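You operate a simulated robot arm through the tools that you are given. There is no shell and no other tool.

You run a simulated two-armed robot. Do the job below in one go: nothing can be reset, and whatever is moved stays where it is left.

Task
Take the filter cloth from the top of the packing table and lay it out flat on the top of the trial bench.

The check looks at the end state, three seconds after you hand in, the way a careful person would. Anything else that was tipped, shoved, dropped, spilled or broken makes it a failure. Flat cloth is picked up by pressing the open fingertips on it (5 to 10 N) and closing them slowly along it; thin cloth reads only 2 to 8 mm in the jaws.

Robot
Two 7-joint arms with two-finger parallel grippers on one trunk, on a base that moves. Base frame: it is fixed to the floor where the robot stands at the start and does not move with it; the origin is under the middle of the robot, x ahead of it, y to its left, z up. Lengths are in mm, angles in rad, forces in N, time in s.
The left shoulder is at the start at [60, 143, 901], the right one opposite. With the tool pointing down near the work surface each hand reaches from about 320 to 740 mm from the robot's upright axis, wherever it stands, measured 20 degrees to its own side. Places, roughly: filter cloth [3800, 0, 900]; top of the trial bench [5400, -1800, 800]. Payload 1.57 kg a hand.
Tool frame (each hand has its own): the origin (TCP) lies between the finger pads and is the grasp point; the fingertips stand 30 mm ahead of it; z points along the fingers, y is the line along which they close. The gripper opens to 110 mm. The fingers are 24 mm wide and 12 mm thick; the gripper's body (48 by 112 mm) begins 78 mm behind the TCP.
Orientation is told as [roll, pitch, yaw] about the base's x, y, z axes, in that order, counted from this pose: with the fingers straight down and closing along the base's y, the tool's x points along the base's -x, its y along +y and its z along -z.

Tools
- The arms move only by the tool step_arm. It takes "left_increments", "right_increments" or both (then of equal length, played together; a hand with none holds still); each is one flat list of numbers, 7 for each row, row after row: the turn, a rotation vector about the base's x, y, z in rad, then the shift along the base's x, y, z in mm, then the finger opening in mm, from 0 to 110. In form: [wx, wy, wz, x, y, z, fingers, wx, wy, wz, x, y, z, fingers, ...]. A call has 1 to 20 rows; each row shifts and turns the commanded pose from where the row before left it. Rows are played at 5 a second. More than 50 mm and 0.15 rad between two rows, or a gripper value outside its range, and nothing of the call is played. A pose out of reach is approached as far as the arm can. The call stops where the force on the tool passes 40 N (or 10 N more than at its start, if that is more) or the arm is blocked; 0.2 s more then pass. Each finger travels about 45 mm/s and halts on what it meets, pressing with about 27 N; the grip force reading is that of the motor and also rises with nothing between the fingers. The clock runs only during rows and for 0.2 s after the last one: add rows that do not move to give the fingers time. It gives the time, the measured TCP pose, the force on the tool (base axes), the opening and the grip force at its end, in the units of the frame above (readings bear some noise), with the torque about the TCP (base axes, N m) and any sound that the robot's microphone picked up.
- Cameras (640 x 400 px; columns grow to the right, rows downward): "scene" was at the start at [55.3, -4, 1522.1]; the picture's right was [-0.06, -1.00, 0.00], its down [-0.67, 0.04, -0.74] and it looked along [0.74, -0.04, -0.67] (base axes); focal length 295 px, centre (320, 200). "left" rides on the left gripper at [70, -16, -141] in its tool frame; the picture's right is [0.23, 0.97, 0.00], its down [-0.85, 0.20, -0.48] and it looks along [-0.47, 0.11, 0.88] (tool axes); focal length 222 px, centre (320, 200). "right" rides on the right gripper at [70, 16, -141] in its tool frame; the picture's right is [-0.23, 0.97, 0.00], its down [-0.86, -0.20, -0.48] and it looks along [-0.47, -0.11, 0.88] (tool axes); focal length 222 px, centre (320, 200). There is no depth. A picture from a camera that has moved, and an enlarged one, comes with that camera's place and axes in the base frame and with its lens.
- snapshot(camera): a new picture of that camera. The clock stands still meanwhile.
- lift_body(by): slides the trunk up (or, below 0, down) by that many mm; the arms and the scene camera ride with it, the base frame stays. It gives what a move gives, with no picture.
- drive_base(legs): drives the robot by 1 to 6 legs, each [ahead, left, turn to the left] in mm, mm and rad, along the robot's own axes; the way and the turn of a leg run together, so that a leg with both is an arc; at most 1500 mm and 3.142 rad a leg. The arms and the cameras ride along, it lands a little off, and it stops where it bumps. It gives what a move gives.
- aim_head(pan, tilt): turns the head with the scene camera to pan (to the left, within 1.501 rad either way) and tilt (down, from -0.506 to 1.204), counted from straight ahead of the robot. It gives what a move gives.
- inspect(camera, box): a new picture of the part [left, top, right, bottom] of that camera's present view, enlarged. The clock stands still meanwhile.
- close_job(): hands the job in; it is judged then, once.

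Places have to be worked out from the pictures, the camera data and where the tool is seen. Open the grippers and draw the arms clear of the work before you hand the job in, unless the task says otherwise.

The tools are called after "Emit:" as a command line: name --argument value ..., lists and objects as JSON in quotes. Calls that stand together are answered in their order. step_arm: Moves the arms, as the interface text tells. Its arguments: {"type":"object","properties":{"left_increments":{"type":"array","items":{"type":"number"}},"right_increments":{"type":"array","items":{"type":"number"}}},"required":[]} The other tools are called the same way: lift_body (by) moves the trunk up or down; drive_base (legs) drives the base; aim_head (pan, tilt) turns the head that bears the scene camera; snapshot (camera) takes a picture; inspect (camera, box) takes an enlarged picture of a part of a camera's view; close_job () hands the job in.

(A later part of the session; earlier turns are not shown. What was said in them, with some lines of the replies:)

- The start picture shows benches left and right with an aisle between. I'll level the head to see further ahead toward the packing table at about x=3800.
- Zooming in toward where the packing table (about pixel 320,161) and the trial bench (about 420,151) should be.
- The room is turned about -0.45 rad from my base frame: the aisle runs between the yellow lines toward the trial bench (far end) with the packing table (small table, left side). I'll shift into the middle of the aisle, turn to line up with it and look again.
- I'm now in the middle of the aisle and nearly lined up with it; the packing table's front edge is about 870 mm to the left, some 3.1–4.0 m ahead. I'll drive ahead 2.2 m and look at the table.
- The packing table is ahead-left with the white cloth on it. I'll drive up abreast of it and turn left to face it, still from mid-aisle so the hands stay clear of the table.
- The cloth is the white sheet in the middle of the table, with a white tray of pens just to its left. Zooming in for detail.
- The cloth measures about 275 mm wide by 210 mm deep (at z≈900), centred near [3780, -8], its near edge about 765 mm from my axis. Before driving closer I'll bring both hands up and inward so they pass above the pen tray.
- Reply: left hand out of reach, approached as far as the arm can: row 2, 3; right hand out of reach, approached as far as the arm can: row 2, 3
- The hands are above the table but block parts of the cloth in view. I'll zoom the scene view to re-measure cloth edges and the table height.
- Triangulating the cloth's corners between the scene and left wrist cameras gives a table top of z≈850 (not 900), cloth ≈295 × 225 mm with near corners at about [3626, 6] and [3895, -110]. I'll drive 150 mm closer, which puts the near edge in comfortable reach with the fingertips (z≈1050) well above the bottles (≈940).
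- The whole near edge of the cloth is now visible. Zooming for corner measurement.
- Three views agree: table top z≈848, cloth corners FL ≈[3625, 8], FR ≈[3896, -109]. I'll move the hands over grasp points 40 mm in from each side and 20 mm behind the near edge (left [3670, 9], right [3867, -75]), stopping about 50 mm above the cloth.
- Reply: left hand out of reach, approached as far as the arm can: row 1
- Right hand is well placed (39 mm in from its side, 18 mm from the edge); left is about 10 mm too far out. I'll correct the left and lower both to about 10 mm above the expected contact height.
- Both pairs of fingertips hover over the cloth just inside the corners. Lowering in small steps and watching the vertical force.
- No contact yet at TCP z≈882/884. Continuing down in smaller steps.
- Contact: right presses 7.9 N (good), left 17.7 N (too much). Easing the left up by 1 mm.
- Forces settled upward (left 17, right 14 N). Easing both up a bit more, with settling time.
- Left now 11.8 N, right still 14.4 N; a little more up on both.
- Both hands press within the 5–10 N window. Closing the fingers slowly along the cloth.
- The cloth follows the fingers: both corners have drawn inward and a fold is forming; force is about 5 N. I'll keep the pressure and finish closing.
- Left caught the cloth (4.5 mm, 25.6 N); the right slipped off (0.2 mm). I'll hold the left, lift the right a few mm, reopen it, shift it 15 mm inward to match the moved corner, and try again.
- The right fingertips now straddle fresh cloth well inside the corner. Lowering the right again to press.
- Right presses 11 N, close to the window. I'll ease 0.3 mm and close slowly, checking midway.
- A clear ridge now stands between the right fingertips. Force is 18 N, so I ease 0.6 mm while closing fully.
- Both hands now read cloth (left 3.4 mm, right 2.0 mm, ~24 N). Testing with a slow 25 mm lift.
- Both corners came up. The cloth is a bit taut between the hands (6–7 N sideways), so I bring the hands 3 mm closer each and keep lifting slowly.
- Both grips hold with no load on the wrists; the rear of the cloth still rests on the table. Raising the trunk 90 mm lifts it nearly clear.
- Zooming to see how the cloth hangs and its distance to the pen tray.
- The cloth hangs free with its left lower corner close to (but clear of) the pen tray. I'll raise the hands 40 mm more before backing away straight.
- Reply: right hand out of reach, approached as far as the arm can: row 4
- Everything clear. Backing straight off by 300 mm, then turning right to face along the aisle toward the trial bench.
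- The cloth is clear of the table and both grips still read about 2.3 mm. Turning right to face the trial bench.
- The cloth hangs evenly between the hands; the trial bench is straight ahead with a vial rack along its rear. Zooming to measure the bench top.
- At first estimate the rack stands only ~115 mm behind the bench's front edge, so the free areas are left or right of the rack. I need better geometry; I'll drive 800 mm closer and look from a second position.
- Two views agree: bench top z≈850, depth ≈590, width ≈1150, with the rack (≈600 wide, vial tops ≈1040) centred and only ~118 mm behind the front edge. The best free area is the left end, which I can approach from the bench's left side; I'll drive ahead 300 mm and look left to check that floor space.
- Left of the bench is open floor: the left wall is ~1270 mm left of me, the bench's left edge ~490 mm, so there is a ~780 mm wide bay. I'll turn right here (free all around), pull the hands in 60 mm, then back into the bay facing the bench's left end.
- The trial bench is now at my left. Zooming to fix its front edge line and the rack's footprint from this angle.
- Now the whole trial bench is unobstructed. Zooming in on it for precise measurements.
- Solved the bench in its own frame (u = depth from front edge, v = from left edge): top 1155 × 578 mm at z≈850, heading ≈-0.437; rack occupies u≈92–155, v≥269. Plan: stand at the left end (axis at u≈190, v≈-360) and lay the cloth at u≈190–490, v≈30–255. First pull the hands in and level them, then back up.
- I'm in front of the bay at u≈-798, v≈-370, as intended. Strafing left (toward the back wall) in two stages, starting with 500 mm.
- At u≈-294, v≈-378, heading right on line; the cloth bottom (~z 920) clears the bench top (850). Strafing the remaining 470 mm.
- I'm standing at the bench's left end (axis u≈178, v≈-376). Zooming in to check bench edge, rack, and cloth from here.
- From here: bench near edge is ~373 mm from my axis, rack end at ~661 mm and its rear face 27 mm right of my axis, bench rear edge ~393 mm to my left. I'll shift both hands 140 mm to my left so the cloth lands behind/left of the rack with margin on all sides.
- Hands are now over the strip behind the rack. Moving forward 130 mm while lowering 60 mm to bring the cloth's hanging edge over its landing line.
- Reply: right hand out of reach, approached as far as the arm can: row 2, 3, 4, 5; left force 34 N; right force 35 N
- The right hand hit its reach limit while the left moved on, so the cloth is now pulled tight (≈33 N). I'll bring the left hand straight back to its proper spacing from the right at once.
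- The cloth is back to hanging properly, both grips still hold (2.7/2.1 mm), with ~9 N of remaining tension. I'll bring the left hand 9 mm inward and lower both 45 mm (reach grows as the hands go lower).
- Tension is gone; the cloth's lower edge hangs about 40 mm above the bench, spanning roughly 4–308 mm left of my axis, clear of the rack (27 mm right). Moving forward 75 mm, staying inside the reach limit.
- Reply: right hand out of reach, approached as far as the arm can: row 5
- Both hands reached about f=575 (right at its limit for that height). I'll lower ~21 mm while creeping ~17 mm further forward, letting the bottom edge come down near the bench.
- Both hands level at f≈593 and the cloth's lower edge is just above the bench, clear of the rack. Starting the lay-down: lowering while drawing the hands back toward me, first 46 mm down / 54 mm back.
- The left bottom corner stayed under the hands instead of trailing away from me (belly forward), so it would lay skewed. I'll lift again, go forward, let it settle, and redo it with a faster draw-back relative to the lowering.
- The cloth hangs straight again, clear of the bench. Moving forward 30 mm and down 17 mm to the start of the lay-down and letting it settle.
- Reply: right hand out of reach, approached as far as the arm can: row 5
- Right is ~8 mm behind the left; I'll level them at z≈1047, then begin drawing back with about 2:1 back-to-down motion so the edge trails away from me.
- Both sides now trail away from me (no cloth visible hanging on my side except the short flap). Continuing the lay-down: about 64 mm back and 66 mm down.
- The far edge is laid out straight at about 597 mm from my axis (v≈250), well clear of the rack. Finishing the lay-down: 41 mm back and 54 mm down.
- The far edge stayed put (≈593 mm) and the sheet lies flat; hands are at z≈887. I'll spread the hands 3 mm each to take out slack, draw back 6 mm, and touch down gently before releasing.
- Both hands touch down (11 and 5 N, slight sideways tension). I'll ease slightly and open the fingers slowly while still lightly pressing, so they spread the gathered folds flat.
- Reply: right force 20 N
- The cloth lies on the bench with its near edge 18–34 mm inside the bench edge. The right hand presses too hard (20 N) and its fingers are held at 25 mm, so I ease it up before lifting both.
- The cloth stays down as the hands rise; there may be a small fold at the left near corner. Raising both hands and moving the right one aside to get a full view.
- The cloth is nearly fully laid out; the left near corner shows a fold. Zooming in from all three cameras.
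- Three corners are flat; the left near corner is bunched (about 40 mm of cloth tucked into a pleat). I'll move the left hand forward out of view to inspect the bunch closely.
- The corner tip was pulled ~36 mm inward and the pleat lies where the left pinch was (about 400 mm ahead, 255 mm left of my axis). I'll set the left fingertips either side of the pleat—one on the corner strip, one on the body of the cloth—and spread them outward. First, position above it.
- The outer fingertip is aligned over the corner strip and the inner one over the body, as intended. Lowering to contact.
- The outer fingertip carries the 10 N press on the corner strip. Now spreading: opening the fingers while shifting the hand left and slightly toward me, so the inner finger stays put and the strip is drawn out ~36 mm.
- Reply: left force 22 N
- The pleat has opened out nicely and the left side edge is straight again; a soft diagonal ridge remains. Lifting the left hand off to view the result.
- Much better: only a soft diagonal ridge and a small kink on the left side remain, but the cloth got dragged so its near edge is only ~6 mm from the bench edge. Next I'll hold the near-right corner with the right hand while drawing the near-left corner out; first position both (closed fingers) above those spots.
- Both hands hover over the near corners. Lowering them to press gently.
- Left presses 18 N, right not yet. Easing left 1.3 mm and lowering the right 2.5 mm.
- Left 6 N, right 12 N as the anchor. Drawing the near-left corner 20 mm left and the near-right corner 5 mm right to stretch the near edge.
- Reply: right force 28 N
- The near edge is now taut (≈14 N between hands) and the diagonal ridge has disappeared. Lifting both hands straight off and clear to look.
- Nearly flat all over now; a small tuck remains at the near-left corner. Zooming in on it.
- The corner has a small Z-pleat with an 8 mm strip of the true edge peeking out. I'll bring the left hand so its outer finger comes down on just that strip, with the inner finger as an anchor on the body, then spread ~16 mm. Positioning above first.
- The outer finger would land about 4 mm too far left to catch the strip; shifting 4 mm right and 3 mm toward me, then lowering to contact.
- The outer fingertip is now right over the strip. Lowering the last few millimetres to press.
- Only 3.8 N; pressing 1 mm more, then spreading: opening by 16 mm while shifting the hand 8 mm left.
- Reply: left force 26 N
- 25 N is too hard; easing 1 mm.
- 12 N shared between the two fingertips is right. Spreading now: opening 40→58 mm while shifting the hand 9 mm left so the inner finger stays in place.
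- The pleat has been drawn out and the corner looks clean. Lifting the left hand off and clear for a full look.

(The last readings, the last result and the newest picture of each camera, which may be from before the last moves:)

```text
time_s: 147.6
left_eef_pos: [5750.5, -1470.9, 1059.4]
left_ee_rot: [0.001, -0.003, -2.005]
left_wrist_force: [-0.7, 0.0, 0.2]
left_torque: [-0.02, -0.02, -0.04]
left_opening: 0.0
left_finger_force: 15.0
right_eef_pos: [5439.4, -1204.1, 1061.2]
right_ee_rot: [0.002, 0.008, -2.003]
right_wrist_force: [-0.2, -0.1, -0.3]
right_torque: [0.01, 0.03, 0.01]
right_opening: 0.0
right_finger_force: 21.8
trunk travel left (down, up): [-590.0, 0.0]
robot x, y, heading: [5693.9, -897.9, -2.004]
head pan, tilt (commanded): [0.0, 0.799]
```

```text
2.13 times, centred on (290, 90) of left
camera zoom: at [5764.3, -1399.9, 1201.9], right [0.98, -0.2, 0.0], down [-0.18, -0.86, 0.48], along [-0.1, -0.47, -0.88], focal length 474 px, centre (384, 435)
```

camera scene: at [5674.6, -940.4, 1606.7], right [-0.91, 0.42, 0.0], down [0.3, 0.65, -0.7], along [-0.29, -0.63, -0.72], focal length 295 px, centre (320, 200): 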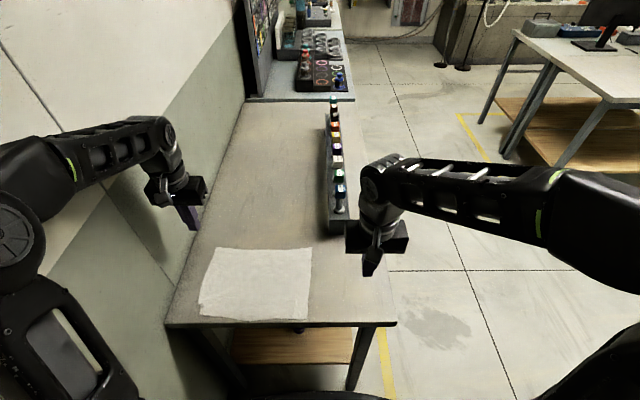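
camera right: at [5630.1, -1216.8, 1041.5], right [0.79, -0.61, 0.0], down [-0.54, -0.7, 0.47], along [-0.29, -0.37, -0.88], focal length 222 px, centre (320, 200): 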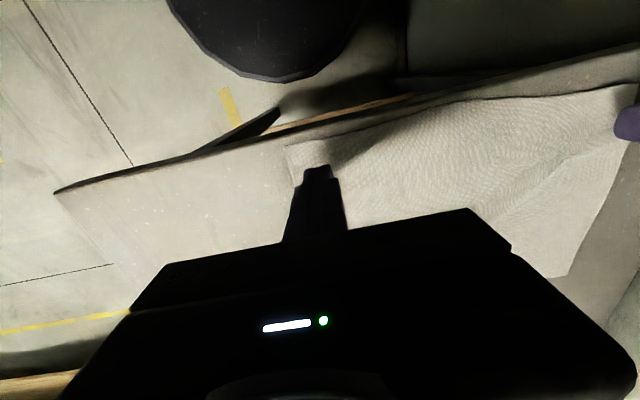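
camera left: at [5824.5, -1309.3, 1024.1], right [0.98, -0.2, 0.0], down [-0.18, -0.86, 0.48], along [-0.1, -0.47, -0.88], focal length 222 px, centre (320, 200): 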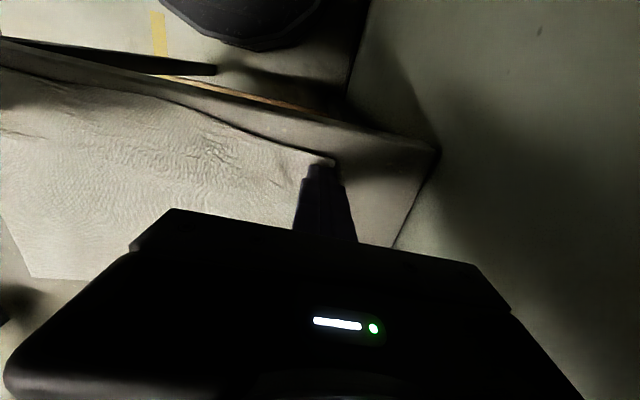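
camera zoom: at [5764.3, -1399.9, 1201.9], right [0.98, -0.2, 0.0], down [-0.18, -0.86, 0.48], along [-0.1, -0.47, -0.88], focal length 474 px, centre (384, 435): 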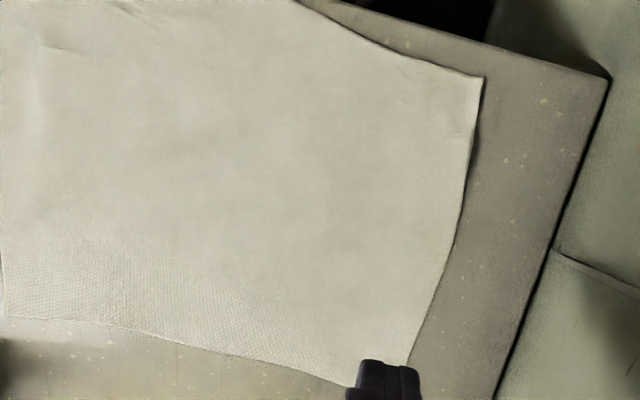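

The cloth is now flat with all four corners spread out. Checking how close the near edge is to the bench edge.

Emit:
inspect --camera "scene" --box '[190, 300, 254, 340]'

Emit:
inspect --camera "scene" --box '[250, 300, 314, 340]'

```text
10.00 times, centred on (222, 320) of scene
camera zoom: at [5675.2, -941.2, 1606.7], right [-0.91, 0.42, 0.0], down [0.3, 0.65, -0.7], along [-0.29, -0.63, -0.72], focal length 2948 px, centre (1300, -1000)
```

zoom: 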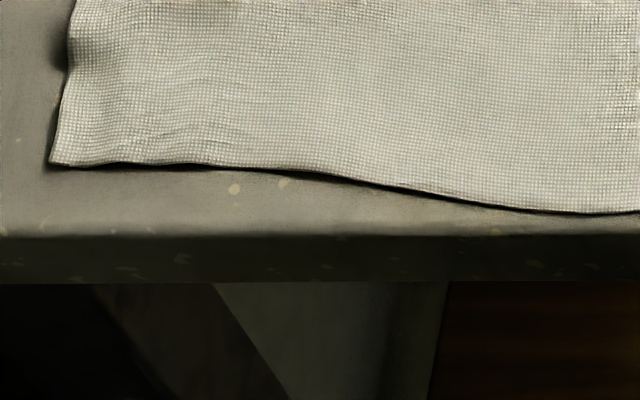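

```text
10.00 times, centred on (282, 320) of scene
camera zoom: at [5675.2, -941.2, 1606.7], right [-0.91, 0.42, 0.0], down [0.3, 0.65, -0.7], along [-0.29, -0.63, -0.72], focal length 2948 px, centre (700, -1000)
```

zoom: 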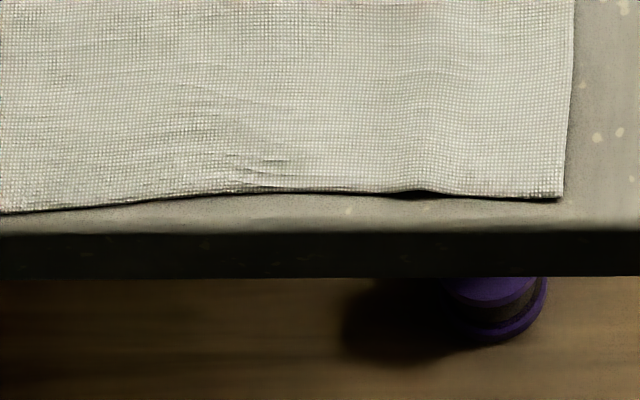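

The near edge is still on the top but only ~5 mm from the bench edge at the middle. I'll press near both far corners with closed fingertips and pull the whole cloth ~20 mm away from the edge; moving both hands over those spots first.

Emit:
step_arm --left_increments '[0, 0, 0, -17.2, -23.3, 0, 0, 0, 0, 0, -17.1, -23.3, 0, 0, 0, 0, 0, 0, 0, 0, 0, 0, 0, 0, 0, 0, 0, 0, 0, 0, 0, 0, 0, 0, 0, 0, 0, 0, 0, 0, 0, 0, 0, 0, 0, 0, 0, -40, 0, 0, 0, 0, 0, 0, -40, 0, 0, 0, 0, 0, 0, -40, 0, 0, 0, 0, 0, 0, -35, 0, 0, 0, 0, 0, 0, 0, 0]' --right_increments '[0, 0, 0, 12.9, -36.8, 0, 0, 0, 0, 0, 12.9, -36.8, 0, 0, 0, 0, 0, 12.9, -36.8, 0, 0, 0, 0, 0, 12.9, -36.8, 0, 0, 0, 0, 0, 12.8, -36.8, 0, 0, 0, 0, 0, 12.8, -36.8, 0, 0, 0, 0, 0, 0, 0, -40, 0, 0, 0, 0, 0, 0, -40, 0, 0, 0, 0, 0, 0, -40, 0, 0, 0, 0, 0, 0, -35, 0, 0, 0, 0, 0, 0, 0, 0]'

Emit:
snapshot --camera "scene"

Emit:
snapshot --camera "left"

Emit:
snapshot --camera "right"

```text
time_s: 150.0
left_eef_pos: [5718.5, -1517.8, 907.3]
left_ee_rot: [-0.001, -0.002, -2.005]
left_wrist_force: [-0.4, 0.2, -0.2]
left_torque: [-0.05, -0.05, -0.03]
left_opening: 0.0
left_finger_force: 21.6
right_eef_pos: [5515.2, -1423.9, 906.4]
right_ee_rot: [0.003, 0.009, -2.004]
right_wrist_force: [-0.3, 0.8, -0.5]
right_torque: [0.02, -0.01, -0.02]
right_opening: 0.1
right_finger_force: 21.4
trunk travel left (down, up): [-590.0, 0.0]
robot x, y, heading: [5694.3, -896.5, -2.011]
head pan, tilt (commanded): [0.0, 0.799]
```

```text
taken
camera scene: at [5674.7, -941.7, 1606.7], right [-0.91, 0.42, 0.0], down [0.3, 0.65, -0.7], along [-0.29, -0.63, -0.72], focal length 295 px, centre (320, 200)
```

scene: 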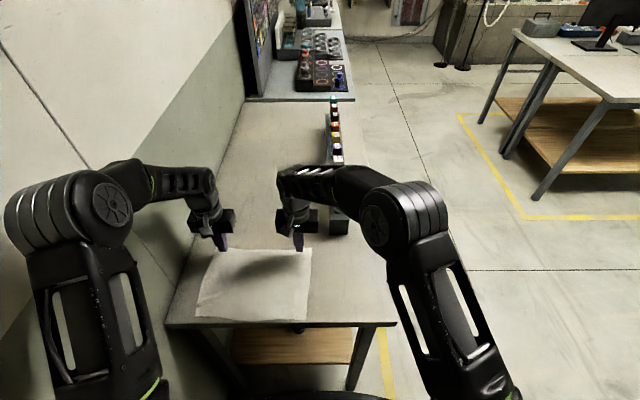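

```text
taken
camera left: at [5732.5, -1448.1, 1049.2], right [0.98, -0.2, 0.0], down [-0.18, -0.86, 0.48], along [-0.1, -0.47, -0.88], focal length 222 px, centre (320, 200)
```

left: 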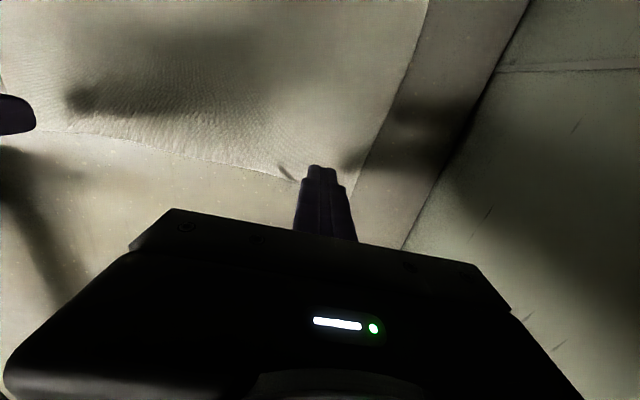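

```text
taken
camera right: at [5558.7, -1368.5, 1047.7], right [0.79, -0.61, 0.0], down [-0.54, -0.7, 0.47], along [-0.29, -0.37, -0.88], focal length 222 px, centre (320, 200)
```

right: 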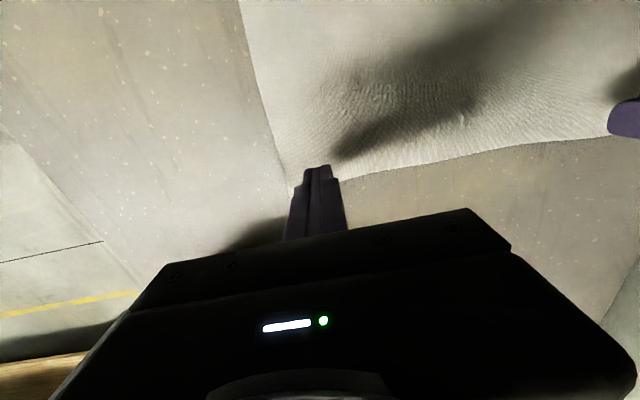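

Both hands are over the far corners but close to the far edge; I'll come back 6–8 mm toward me while lowering to contact.

Emit:
step_arm --left_increments '[0, 0, 0, 2.5, 5.4, -8, 0, 0, 0, 0, 0, 0, -8, 0, 0, 0, 0, 0, 0, -5, 0, 0, 0, 0, 0, 0, -3, 0, 0, 0, 0, 0, 0, -1.5, 0, 0, 0, 0, 0, 0, 0, 0]' --right_increments '[0, 0, 0, 3.4, 7.3, -8, 0, 0, 0, 0, 0, 0, -8, 0, 0, 0, 0, 0, 0, -5, 0, 0, 0, 0, 0, 0, -3, 0, 0, 0, 0, 0, 0, -1.5, 0, 0, 0, 0, 0, 0, 0, 0]'

```text
time_s: 151.4
left_eef_pos: [5719.5, -1511.9, 882.0]
left_ee_rot: [-0.001, -0.004, -2.004]
left_wrist_force: [-0.4, -0.9, 3.6]
left_torque: [0.0, 0.0, -0.05]
left_opening: 0.0
left_finger_force: 21.6
right_eef_pos: [5519.0, -1419.1, 882.5]
right_ee_rot: [0.003, 0.006, -2.003]
right_wrist_force: [-2.1, -1.3, 14.2]
right_torque: [-0.16, 0.11, -0.03]
right_opening: 0.0
right_finger_force: 21.0
trunk travel left (down, up): [-590.0, 0.0]
robot x, y, heading: [5693.3, -896.2, -2.009]
head pan, tilt (commanded): [0.0, 0.799]
```

Left 3.6 N, right 14 N. Evening these out slightly.

Emit:
step_arm --left_increments '[0, 0, 0, 0, 0, -0.5, 0, 0, 0, 0, 0, 0, 0, 0, 0, 0, 0, 0, 0, 0, 0]' --right_increments '[0, 0, 0, 0, 0, 0.4, 0, 0, 0, 0, 0, 0, 0, 0, 0, 0, 0, 0, 0, 0, 0]'

```text
time_s: 152.2
left_eef_pos: [5719.6, -1513.3, 880.6]
left_ee_rot: [-0.001, -0.005, -2.004]
left_wrist_force: [0.6, 0.0, 9.3]
left_torque: [0.0, -0.01, 0.01]
left_opening: 0.1
left_finger_force: 20.9
right_eef_pos: [5518.9, -1418.1, 882.2]
right_ee_rot: [0.004, 0.009, -2.004]
right_wrist_force: [-1.1, -4.7, 16.3]
right_torque: [-0.26, 0.07, 0.01]
right_opening: 0.2
right_finger_force: 21.3
trunk travel left (down, up): [-590.0, 0.0]
robot x, y, heading: [5696.2, -898.6, -2.004]
head pan, tilt (commanded): [0.0, 0.799]
```

Left 9 N, right 16 N; easing the right 0.5 mm more and pulling both forward 18 mm slowly.

Emit:
step_arm --left_increments '[0, 0, 0, 0, 0, 0, 0, 0, 0, 0, -0.63, -1.36, 0, 0, 0, 0, 0, -0.63, -1.36, 0, 0, 0, 0, 0, -0.63, -1.36, 0, 0, 0, 0, 0, -0.63, -1.36, 0, 0, 0, 0, 0, -0.63, -1.36, 0, 0, 0, 0, 0, -0.63, -1.36, 0, 0, 0, 0, 0, -0.63, -1.36, 0, 0, 0, 0, 0, -0.63, -1.36, 0, 0, 0, 0, 0, -0.63, -1.36, 0, 0, 0, 0, 0, -0.63, -1.36, 0, 0, 0, 0, 0, -0.63, -1.36, 0, 0, 0, 0, 0, -0.63, -1.36, 0, 0]' --right_increments '[0, 0, 0, 0, 0, 0.5, 0, 0, 0, 0, -0.63, -1.36, 0, 0, 0, 0, 0, -0.63, -1.36, 0, 0, 0, 0, 0, -0.63, -1.36, 0, 0, 0, 0, 0, -0.63, -1.36, 0, 0, 0, 0, 0, -0.63, -1.36, 0, 0, 0, 0, 0, -0.63, -1.36, 0, 0, 0, 0, 0, -0.63, -1.36, 0, 0, 0, 0, 0, -0.63, -1.36, 0, 0, 0, 0, 0, -0.63, -1.36, 0, 0, 0, 0, 0, -0.63, -1.36, 0, 0, 0, 0, 0, -0.63, -1.36, 0, 0, 0, 0, 0, -0.63, -1.36, 0, 0]'

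Emit:
inspect --camera "scene" --box '[190, 230, 350, 330]'

```text
time_s: 155.0
left_eef_pos: [5712.4, -1527.8, 881.3]
left_ee_rot: [0.0, -0.005, -2.006]
left_wrist_force: [2.1, 3.5, 17.1]
left_torque: [0.2, -0.06, 0.0]
left_opening: 0.0
left_finger_force: 21.4
right_eef_pos: [5513.0, -1432.1, 879.9]
right_ee_rot: [0.001, 0.008, -2.004]
right_wrist_force: [0.5, 1.9, 10.8]
right_torque: [0.02, -0.01, -0.01]
right_opening: 0.1
right_finger_force: 21.1
trunk travel left (down, up): [-590.0, 0.0]
robot x, y, heading: [5697.0, -897.5, -2.007]
head pan, tilt (commanded): [0.0, 0.799]
```

```text
4.00 times, centred on (270, 280) of scene
camera zoom: at [5675.3, -938.7, 1606.8], right [-0.91, 0.42, 0.0], down [0.3, 0.65, -0.7], along [-0.29, -0.63, -0.72], focal length 1179 px, centre (520, -120)
```

zoom: 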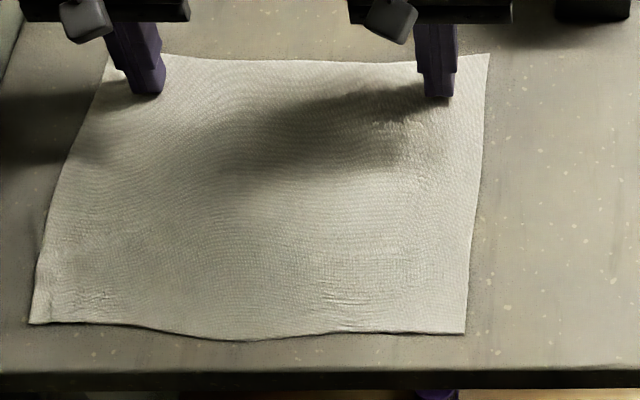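

The whole cloth slid forward smoothly; its near edge is now ~20–33 mm inside the bench edge. Lifting both hands straight up, then withdrawing them.

Emit:
step_arm --left_increments '[0, 0, 0, 0, 0, 1, 0, 0, 0, 0, 0, 0, 2, 0, 0, 0, 0, 0, 0, 4, 0, 0, 0, 0, 0, 0, 15, 0, 0, 0, 0, 0, 0, 35, 0, 0, 0, 0, 0, 0, 35, 0, 0, 0, 0, 0, 0, 35, 0, 0, 0, 0, 0, 0, 35, 0]' --right_increments '[0, 0, 0, 0, 0, 1, 0, 0, 0, 0, 0, 0, 2, 0, 0, 0, 0, 0, 0, 4, 0, 0, 0, 0, 0, 0, 15, 0, 0, 0, 0, 0, 0, 35, 0, 0, 0, 0, 0, 0, 35, 0, 0, 0, 0, 0, 0, 35, 0, 0, 0, 0, 0, 0, 35, 0]'

Emit:
inspect --camera "scene" --box '[190, 220, 350, 320]'

Emit:
snapshot --camera "right"

Emit:
snapshot --camera "left"

```text
time_s: 156.8
left_eef_pos: [5712.9, -1528.9, 1040.0]
left_ee_rot: [-0.001, -0.002, -2.005]
left_wrist_force: [0.2, 0.3, 0.0]
left_torque: [-0.04, 0.02, -0.03]
left_opening: 0.3
left_finger_force: 21.5
right_eef_pos: [5513.2, -1432.9, 1044.3]
right_ee_rot: [0.001, 0.008, -2.003]
right_wrist_force: [0.6, 0.2, 0.6]
right_torque: [0.01, -0.02, -0.01]
right_opening: 0.2
right_finger_force: 21.4
trunk travel left (down, up): [-590.0, 0.0]
robot x, y, heading: [5694.8, -897.4, -2.006]
head pan, tilt (commanded): [0.0, 0.799]
```

```text
4.00 times, centred on (270, 270) of scene
camera zoom: at [5674.9, -941.5, 1606.6], right [-0.91, 0.42, 0.0], down [0.3, 0.65, -0.7], along [-0.29, -0.63, -0.72], focal length 1179 px, centre (520, -80)
```

zoom: 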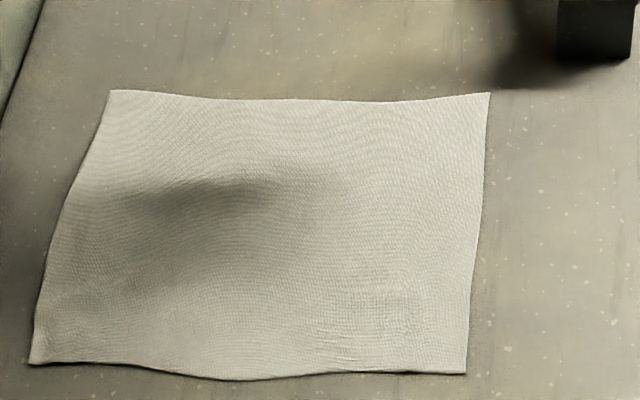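

```text
taken
camera right: at [5555.2, -1378.4, 1185.4], right [0.79, -0.61, 0.0], down [-0.54, -0.7, 0.47], along [-0.29, -0.37, -0.88], focal length 222 px, centre (320, 200)
```

right: 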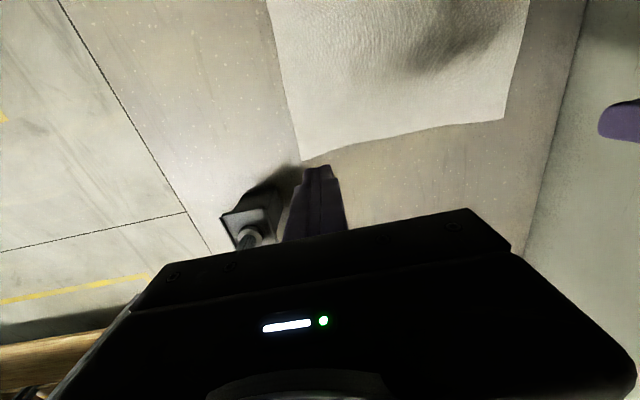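

```text
taken
camera left: at [5726.4, -1459.2, 1183.4], right [0.98, -0.2, 0.0], down [-0.18, -0.86, 0.48], along [-0.1, -0.47, -0.88], focal length 222 px, centre (320, 200)
```

left: 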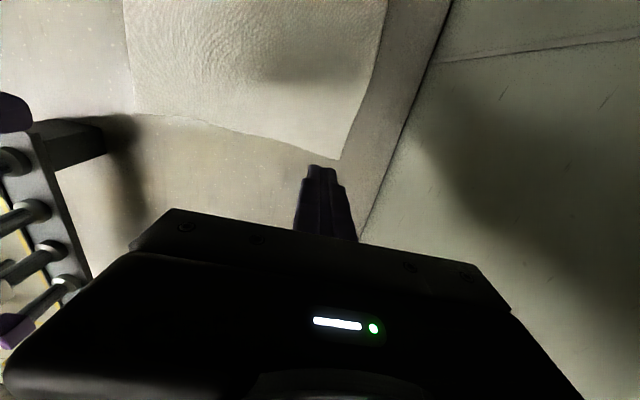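

The cloth lies flat with all four corners out, well inside the bench top, and the rack is untouched. Now opening the grippers and drawing the hands back and up toward me.

Emit:
step_arm --left_increments '[0, 0, 0, 5, 10.9, 10, 0, 0, 0, 0, -7, 29, 10, 20, 0, 0, 0, -9, 29, 10, 40, 0, 0, 0, -9, 29, 5, 60, 0, 0, 0, -9, 29, 5, 80, 0, 0, 0, -9, 24, 0, 80, 0, 0, 0, 0, 0, 0, 80]' --right_increments '[0, 0, 0, 5, 10.9, 10, 0, 0, 0, 0, -20, 32, 10, 20, 0, 0, 0, -20, 32, 10, 40, 0, 0, 0, -20, 32, 5, 60, 0, 0, 0, -20, 32, 5, 80, 0, 0, 0, -20, 28, 0, 80, 0, 0, 0, 0, 0, 0, 80]'

Emit:
snapshot --camera "scene"

```text
time_s: 158.4
left_eef_pos: [5674.0, -1380.3, 1079.8]
left_ee_rot: [0.0, -0.003, -2.005]
left_wrist_force: [0.2, 0.4, -0.6]
left_torque: [0.01, 0.01, -0.01]
left_opening: 80.0
left_finger_force: 0.0
right_eef_pos: [5416.9, -1267.9, 1082.1]
right_ee_rot: [0.0, 0.011, -2.004]
right_wrist_force: [0.1, -0.2, -0.2]
right_torque: [0.01, -0.01, 0.01]
right_opening: 80.2
right_finger_force: 0.1
trunk travel left (down, up): [-590.0, 0.0]
robot x, y, heading: [5695.0, -898.8, -2.006]
head pan, tilt (commanded): [0.0, 0.799]
```

```text
taken
camera scene: at [5675.1, -943.2, 1606.6], right [-0.91, 0.42, 0.0], down [0.3, 0.65, -0.7], along [-0.29, -0.63, -0.72], focal length 295 px, centre (320, 200)
```

scene: 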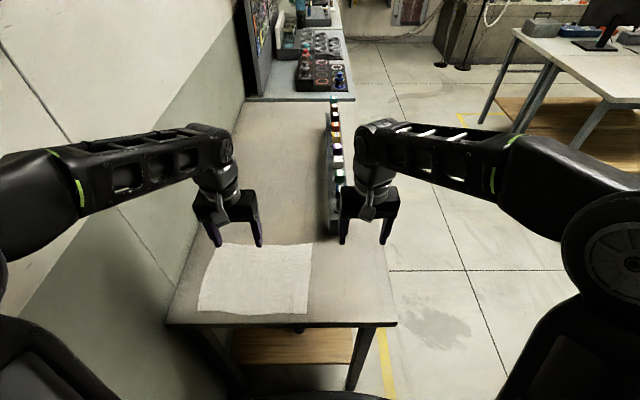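

The hands are clear above; I'll now strafe back out of the bay toward the aisle (the same way I came in) so that the arms are fully away from the bench.

Emit:
drive_base --legs '[[0, -850, 0]]'

Emit:
aim_head --pan 0.9 --tilt 0.5

Emit:
snapshot --camera "scene"

```text
time_s: 163.0
left_eef_pos: [4886.7, -1010.2, 1080.6]
left_ee_rot: [0.0, -0.004, -2.025]
left_wrist_force: [-1.0, -0.1, 0.4]
left_torque: [0.02, -0.05, -0.01]
left_opening: 80.1
left_finger_force: 0.1
right_eef_pos: [4633.7, -892.8, 1082.9]
right_ee_rot: [0.002, 0.01, -2.024]
right_wrist_force: [-0.4, 0.3, 0.1]
right_torque: [0.04, 0.0, 0.06]
right_opening: 80.1
right_finger_force: 0.0
trunk travel left (down, up): [-590.0, 0.0]
robot x, y, heading: [4917.5, -527.5, -2.024]
head pan, tilt (commanded): [0.0, 0.799]
```

```text
time_s: 164.2
left_eef_pos: [4886.1, -1010.2, 1080.3]
left_ee_rot: [0.0, -0.003, -2.022]
left_wrist_force: [-0.8, -1.5, -0.5]
left_torque: [-0.02, 0.0, 0.01]
left_opening: 79.9
left_finger_force: 0.0
right_eef_pos: [4633.0, -892.9, 1083.0]
right_ee_rot: [0.0, 0.008, -2.022]
right_wrist_force: [0.0, 0.4, 0.6]
right_torque: [-0.03, 0.01, 0.01]
right_opening: 79.7
right_finger_force: 0.1
trunk travel left (down, up): [-590.0, 0.0]
robot x, y, heading: [4920.2, -527.7, -2.021]
head pan, tilt (commanded): [0.901, 0.499]
```

```text
taken
camera scene: at [4972.1, -582.4, 1632.5], right [-0.9, -0.43, 0.0], down [-0.21, 0.43, -0.88], along [0.38, -0.79, -0.48], focal length 295 px, centre (320, 200)
```

scene: 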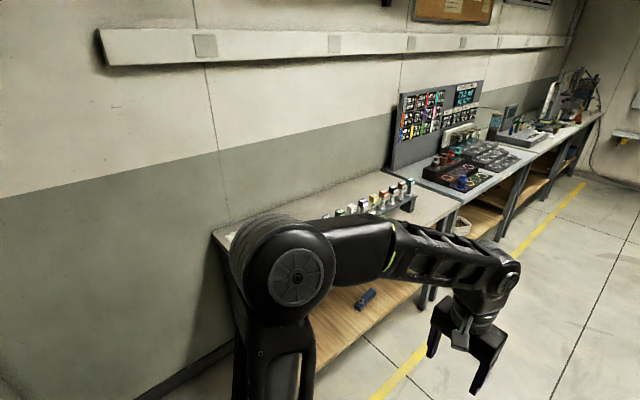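

The arms are clear of the bench. I'll pan the head further left for an unobstructed last look at the cloth and the rack.

Emit:
aim_head --pan 1.45 --tilt 0.6

Emit:
snapshot --camera "scene"

```text
time_s: 165.1
left_eef_pos: [4887.8, -1011.0, 1079.5]
left_ee_rot: [-0.001, -0.002, -2.023]
left_wrist_force: [0.4, -0.3, 0.0]
left_torque: [-0.01, 0.01, 0.01]
left_opening: 80.0
left_finger_force: 0.0
right_eef_pos: [4633.7, -893.5, 1081.8]
right_ee_rot: [0.002, 0.008, -2.022]
right_wrist_force: [0.0, 0.2, 0.0]
right_torque: [-0.02, -0.03, 0.02]
right_opening: 80.2
right_finger_force: 0.0
trunk travel left (down, up): [-590.0, 0.0]
robot x, y, heading: [4915.2, -528.8, -2.023]
head pan, tilt (commanded): [1.45, 0.6]
```

```text
taken
camera scene: at [5007.0, -548.3, 1623.5], right [-0.54, -0.84, 0.0], down [-0.47, 0.31, -0.83], along [0.69, -0.45, -0.56], focal length 295 px, centre (320, 200)
```

scene: 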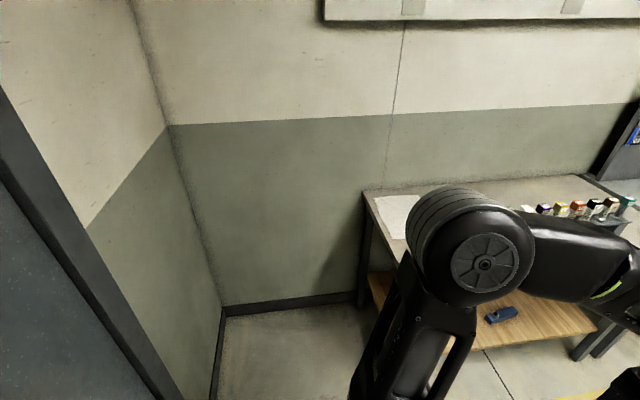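

The elbow hides the cloth. Driving 650 mm ahead, parallel to the bench front (free floor I used before), gives the open view.

Emit:
drive_base --legs '[[650, 0, 0]]'

Emit:
snapshot --camera "scene"

Emit:
inspect --camera "scene" --box '[100, 180, 340, 330]'

```text
time_s: 168.7
left_eef_pos: [4606.5, -1583.1, 1079.9]
left_ee_rot: [0.0, -0.003, -2.024]
left_wrist_force: [0.5, 0.4, -0.7]
left_torque: [0.03, 0.0, 0.02]
left_opening: 79.7
left_finger_force: 0.0
right_eef_pos: [4352.8, -1467.0, 1082.6]
right_ee_rot: [0.002, 0.01, -2.026]
right_wrist_force: [0.1, -0.4, -0.1]
right_torque: [0.03, 0.0, 0.01]
right_opening: 79.8
right_finger_force: 0.0
trunk travel left (down, up): [-590.0, 0.0]
robot x, y, heading: [4639.7, -1102.9, -2.021]
head pan, tilt (commanded): [1.45, 0.6]
```

```text
taken
camera scene: at [4727.2, -1122.0, 1623.5], right [-0.54, -0.84, 0.0], down [-0.47, 0.31, -0.83], along [0.69, -0.45, -0.56], focal length 295 px, centre (320, 200)
```

scene: 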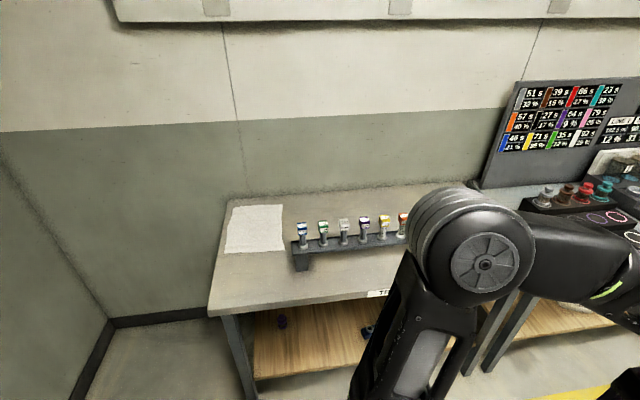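

```text
2.67 times, centred on (220, 255) of scene
camera zoom: at [4727.2, -1122.0, 1623.5], right [-0.54, -0.84, 0.0], down [-0.47, 0.31, -0.83], along [0.69, -0.45, -0.56], focal length 786 px, centre (587, 53)
```

zoom: 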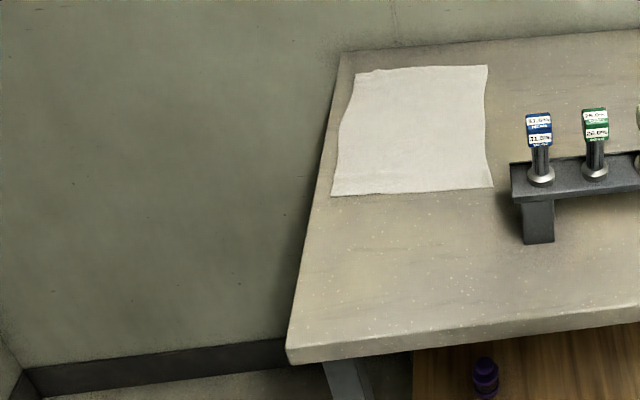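

The final view shows the filter cloth lying flat and fully inside the trial bench top, the vial rack standing untouched, and both grippers open and well away. Handing in.

Emit:
close_job

```text
The job is handed in.
```

The filter cloth is off the packing table and lying flat on the trial bench. It sits at the bench's left end, beside and behind the vial rack.

- **Placement:** All four corners are spread out, and the whole cloth is on the bench top. After the last adjustment its closest edge was about 20 mm in from the bench edge.
- **Near-left corner:** It was pleated after the first lay-down. I spread it out with the fingertips, so a few faint wrinkles may still show there.
- **Other items:** I saw nothing tipped or moved on the trial bench; the vial rack looks untouched. The packing table looked undisturbed as I backed away, though I did not go back for a closer look.
- **Robot:** Both grippers are open and the arms are well clear of the bench.

I have handed the job in; the check result has not come back.
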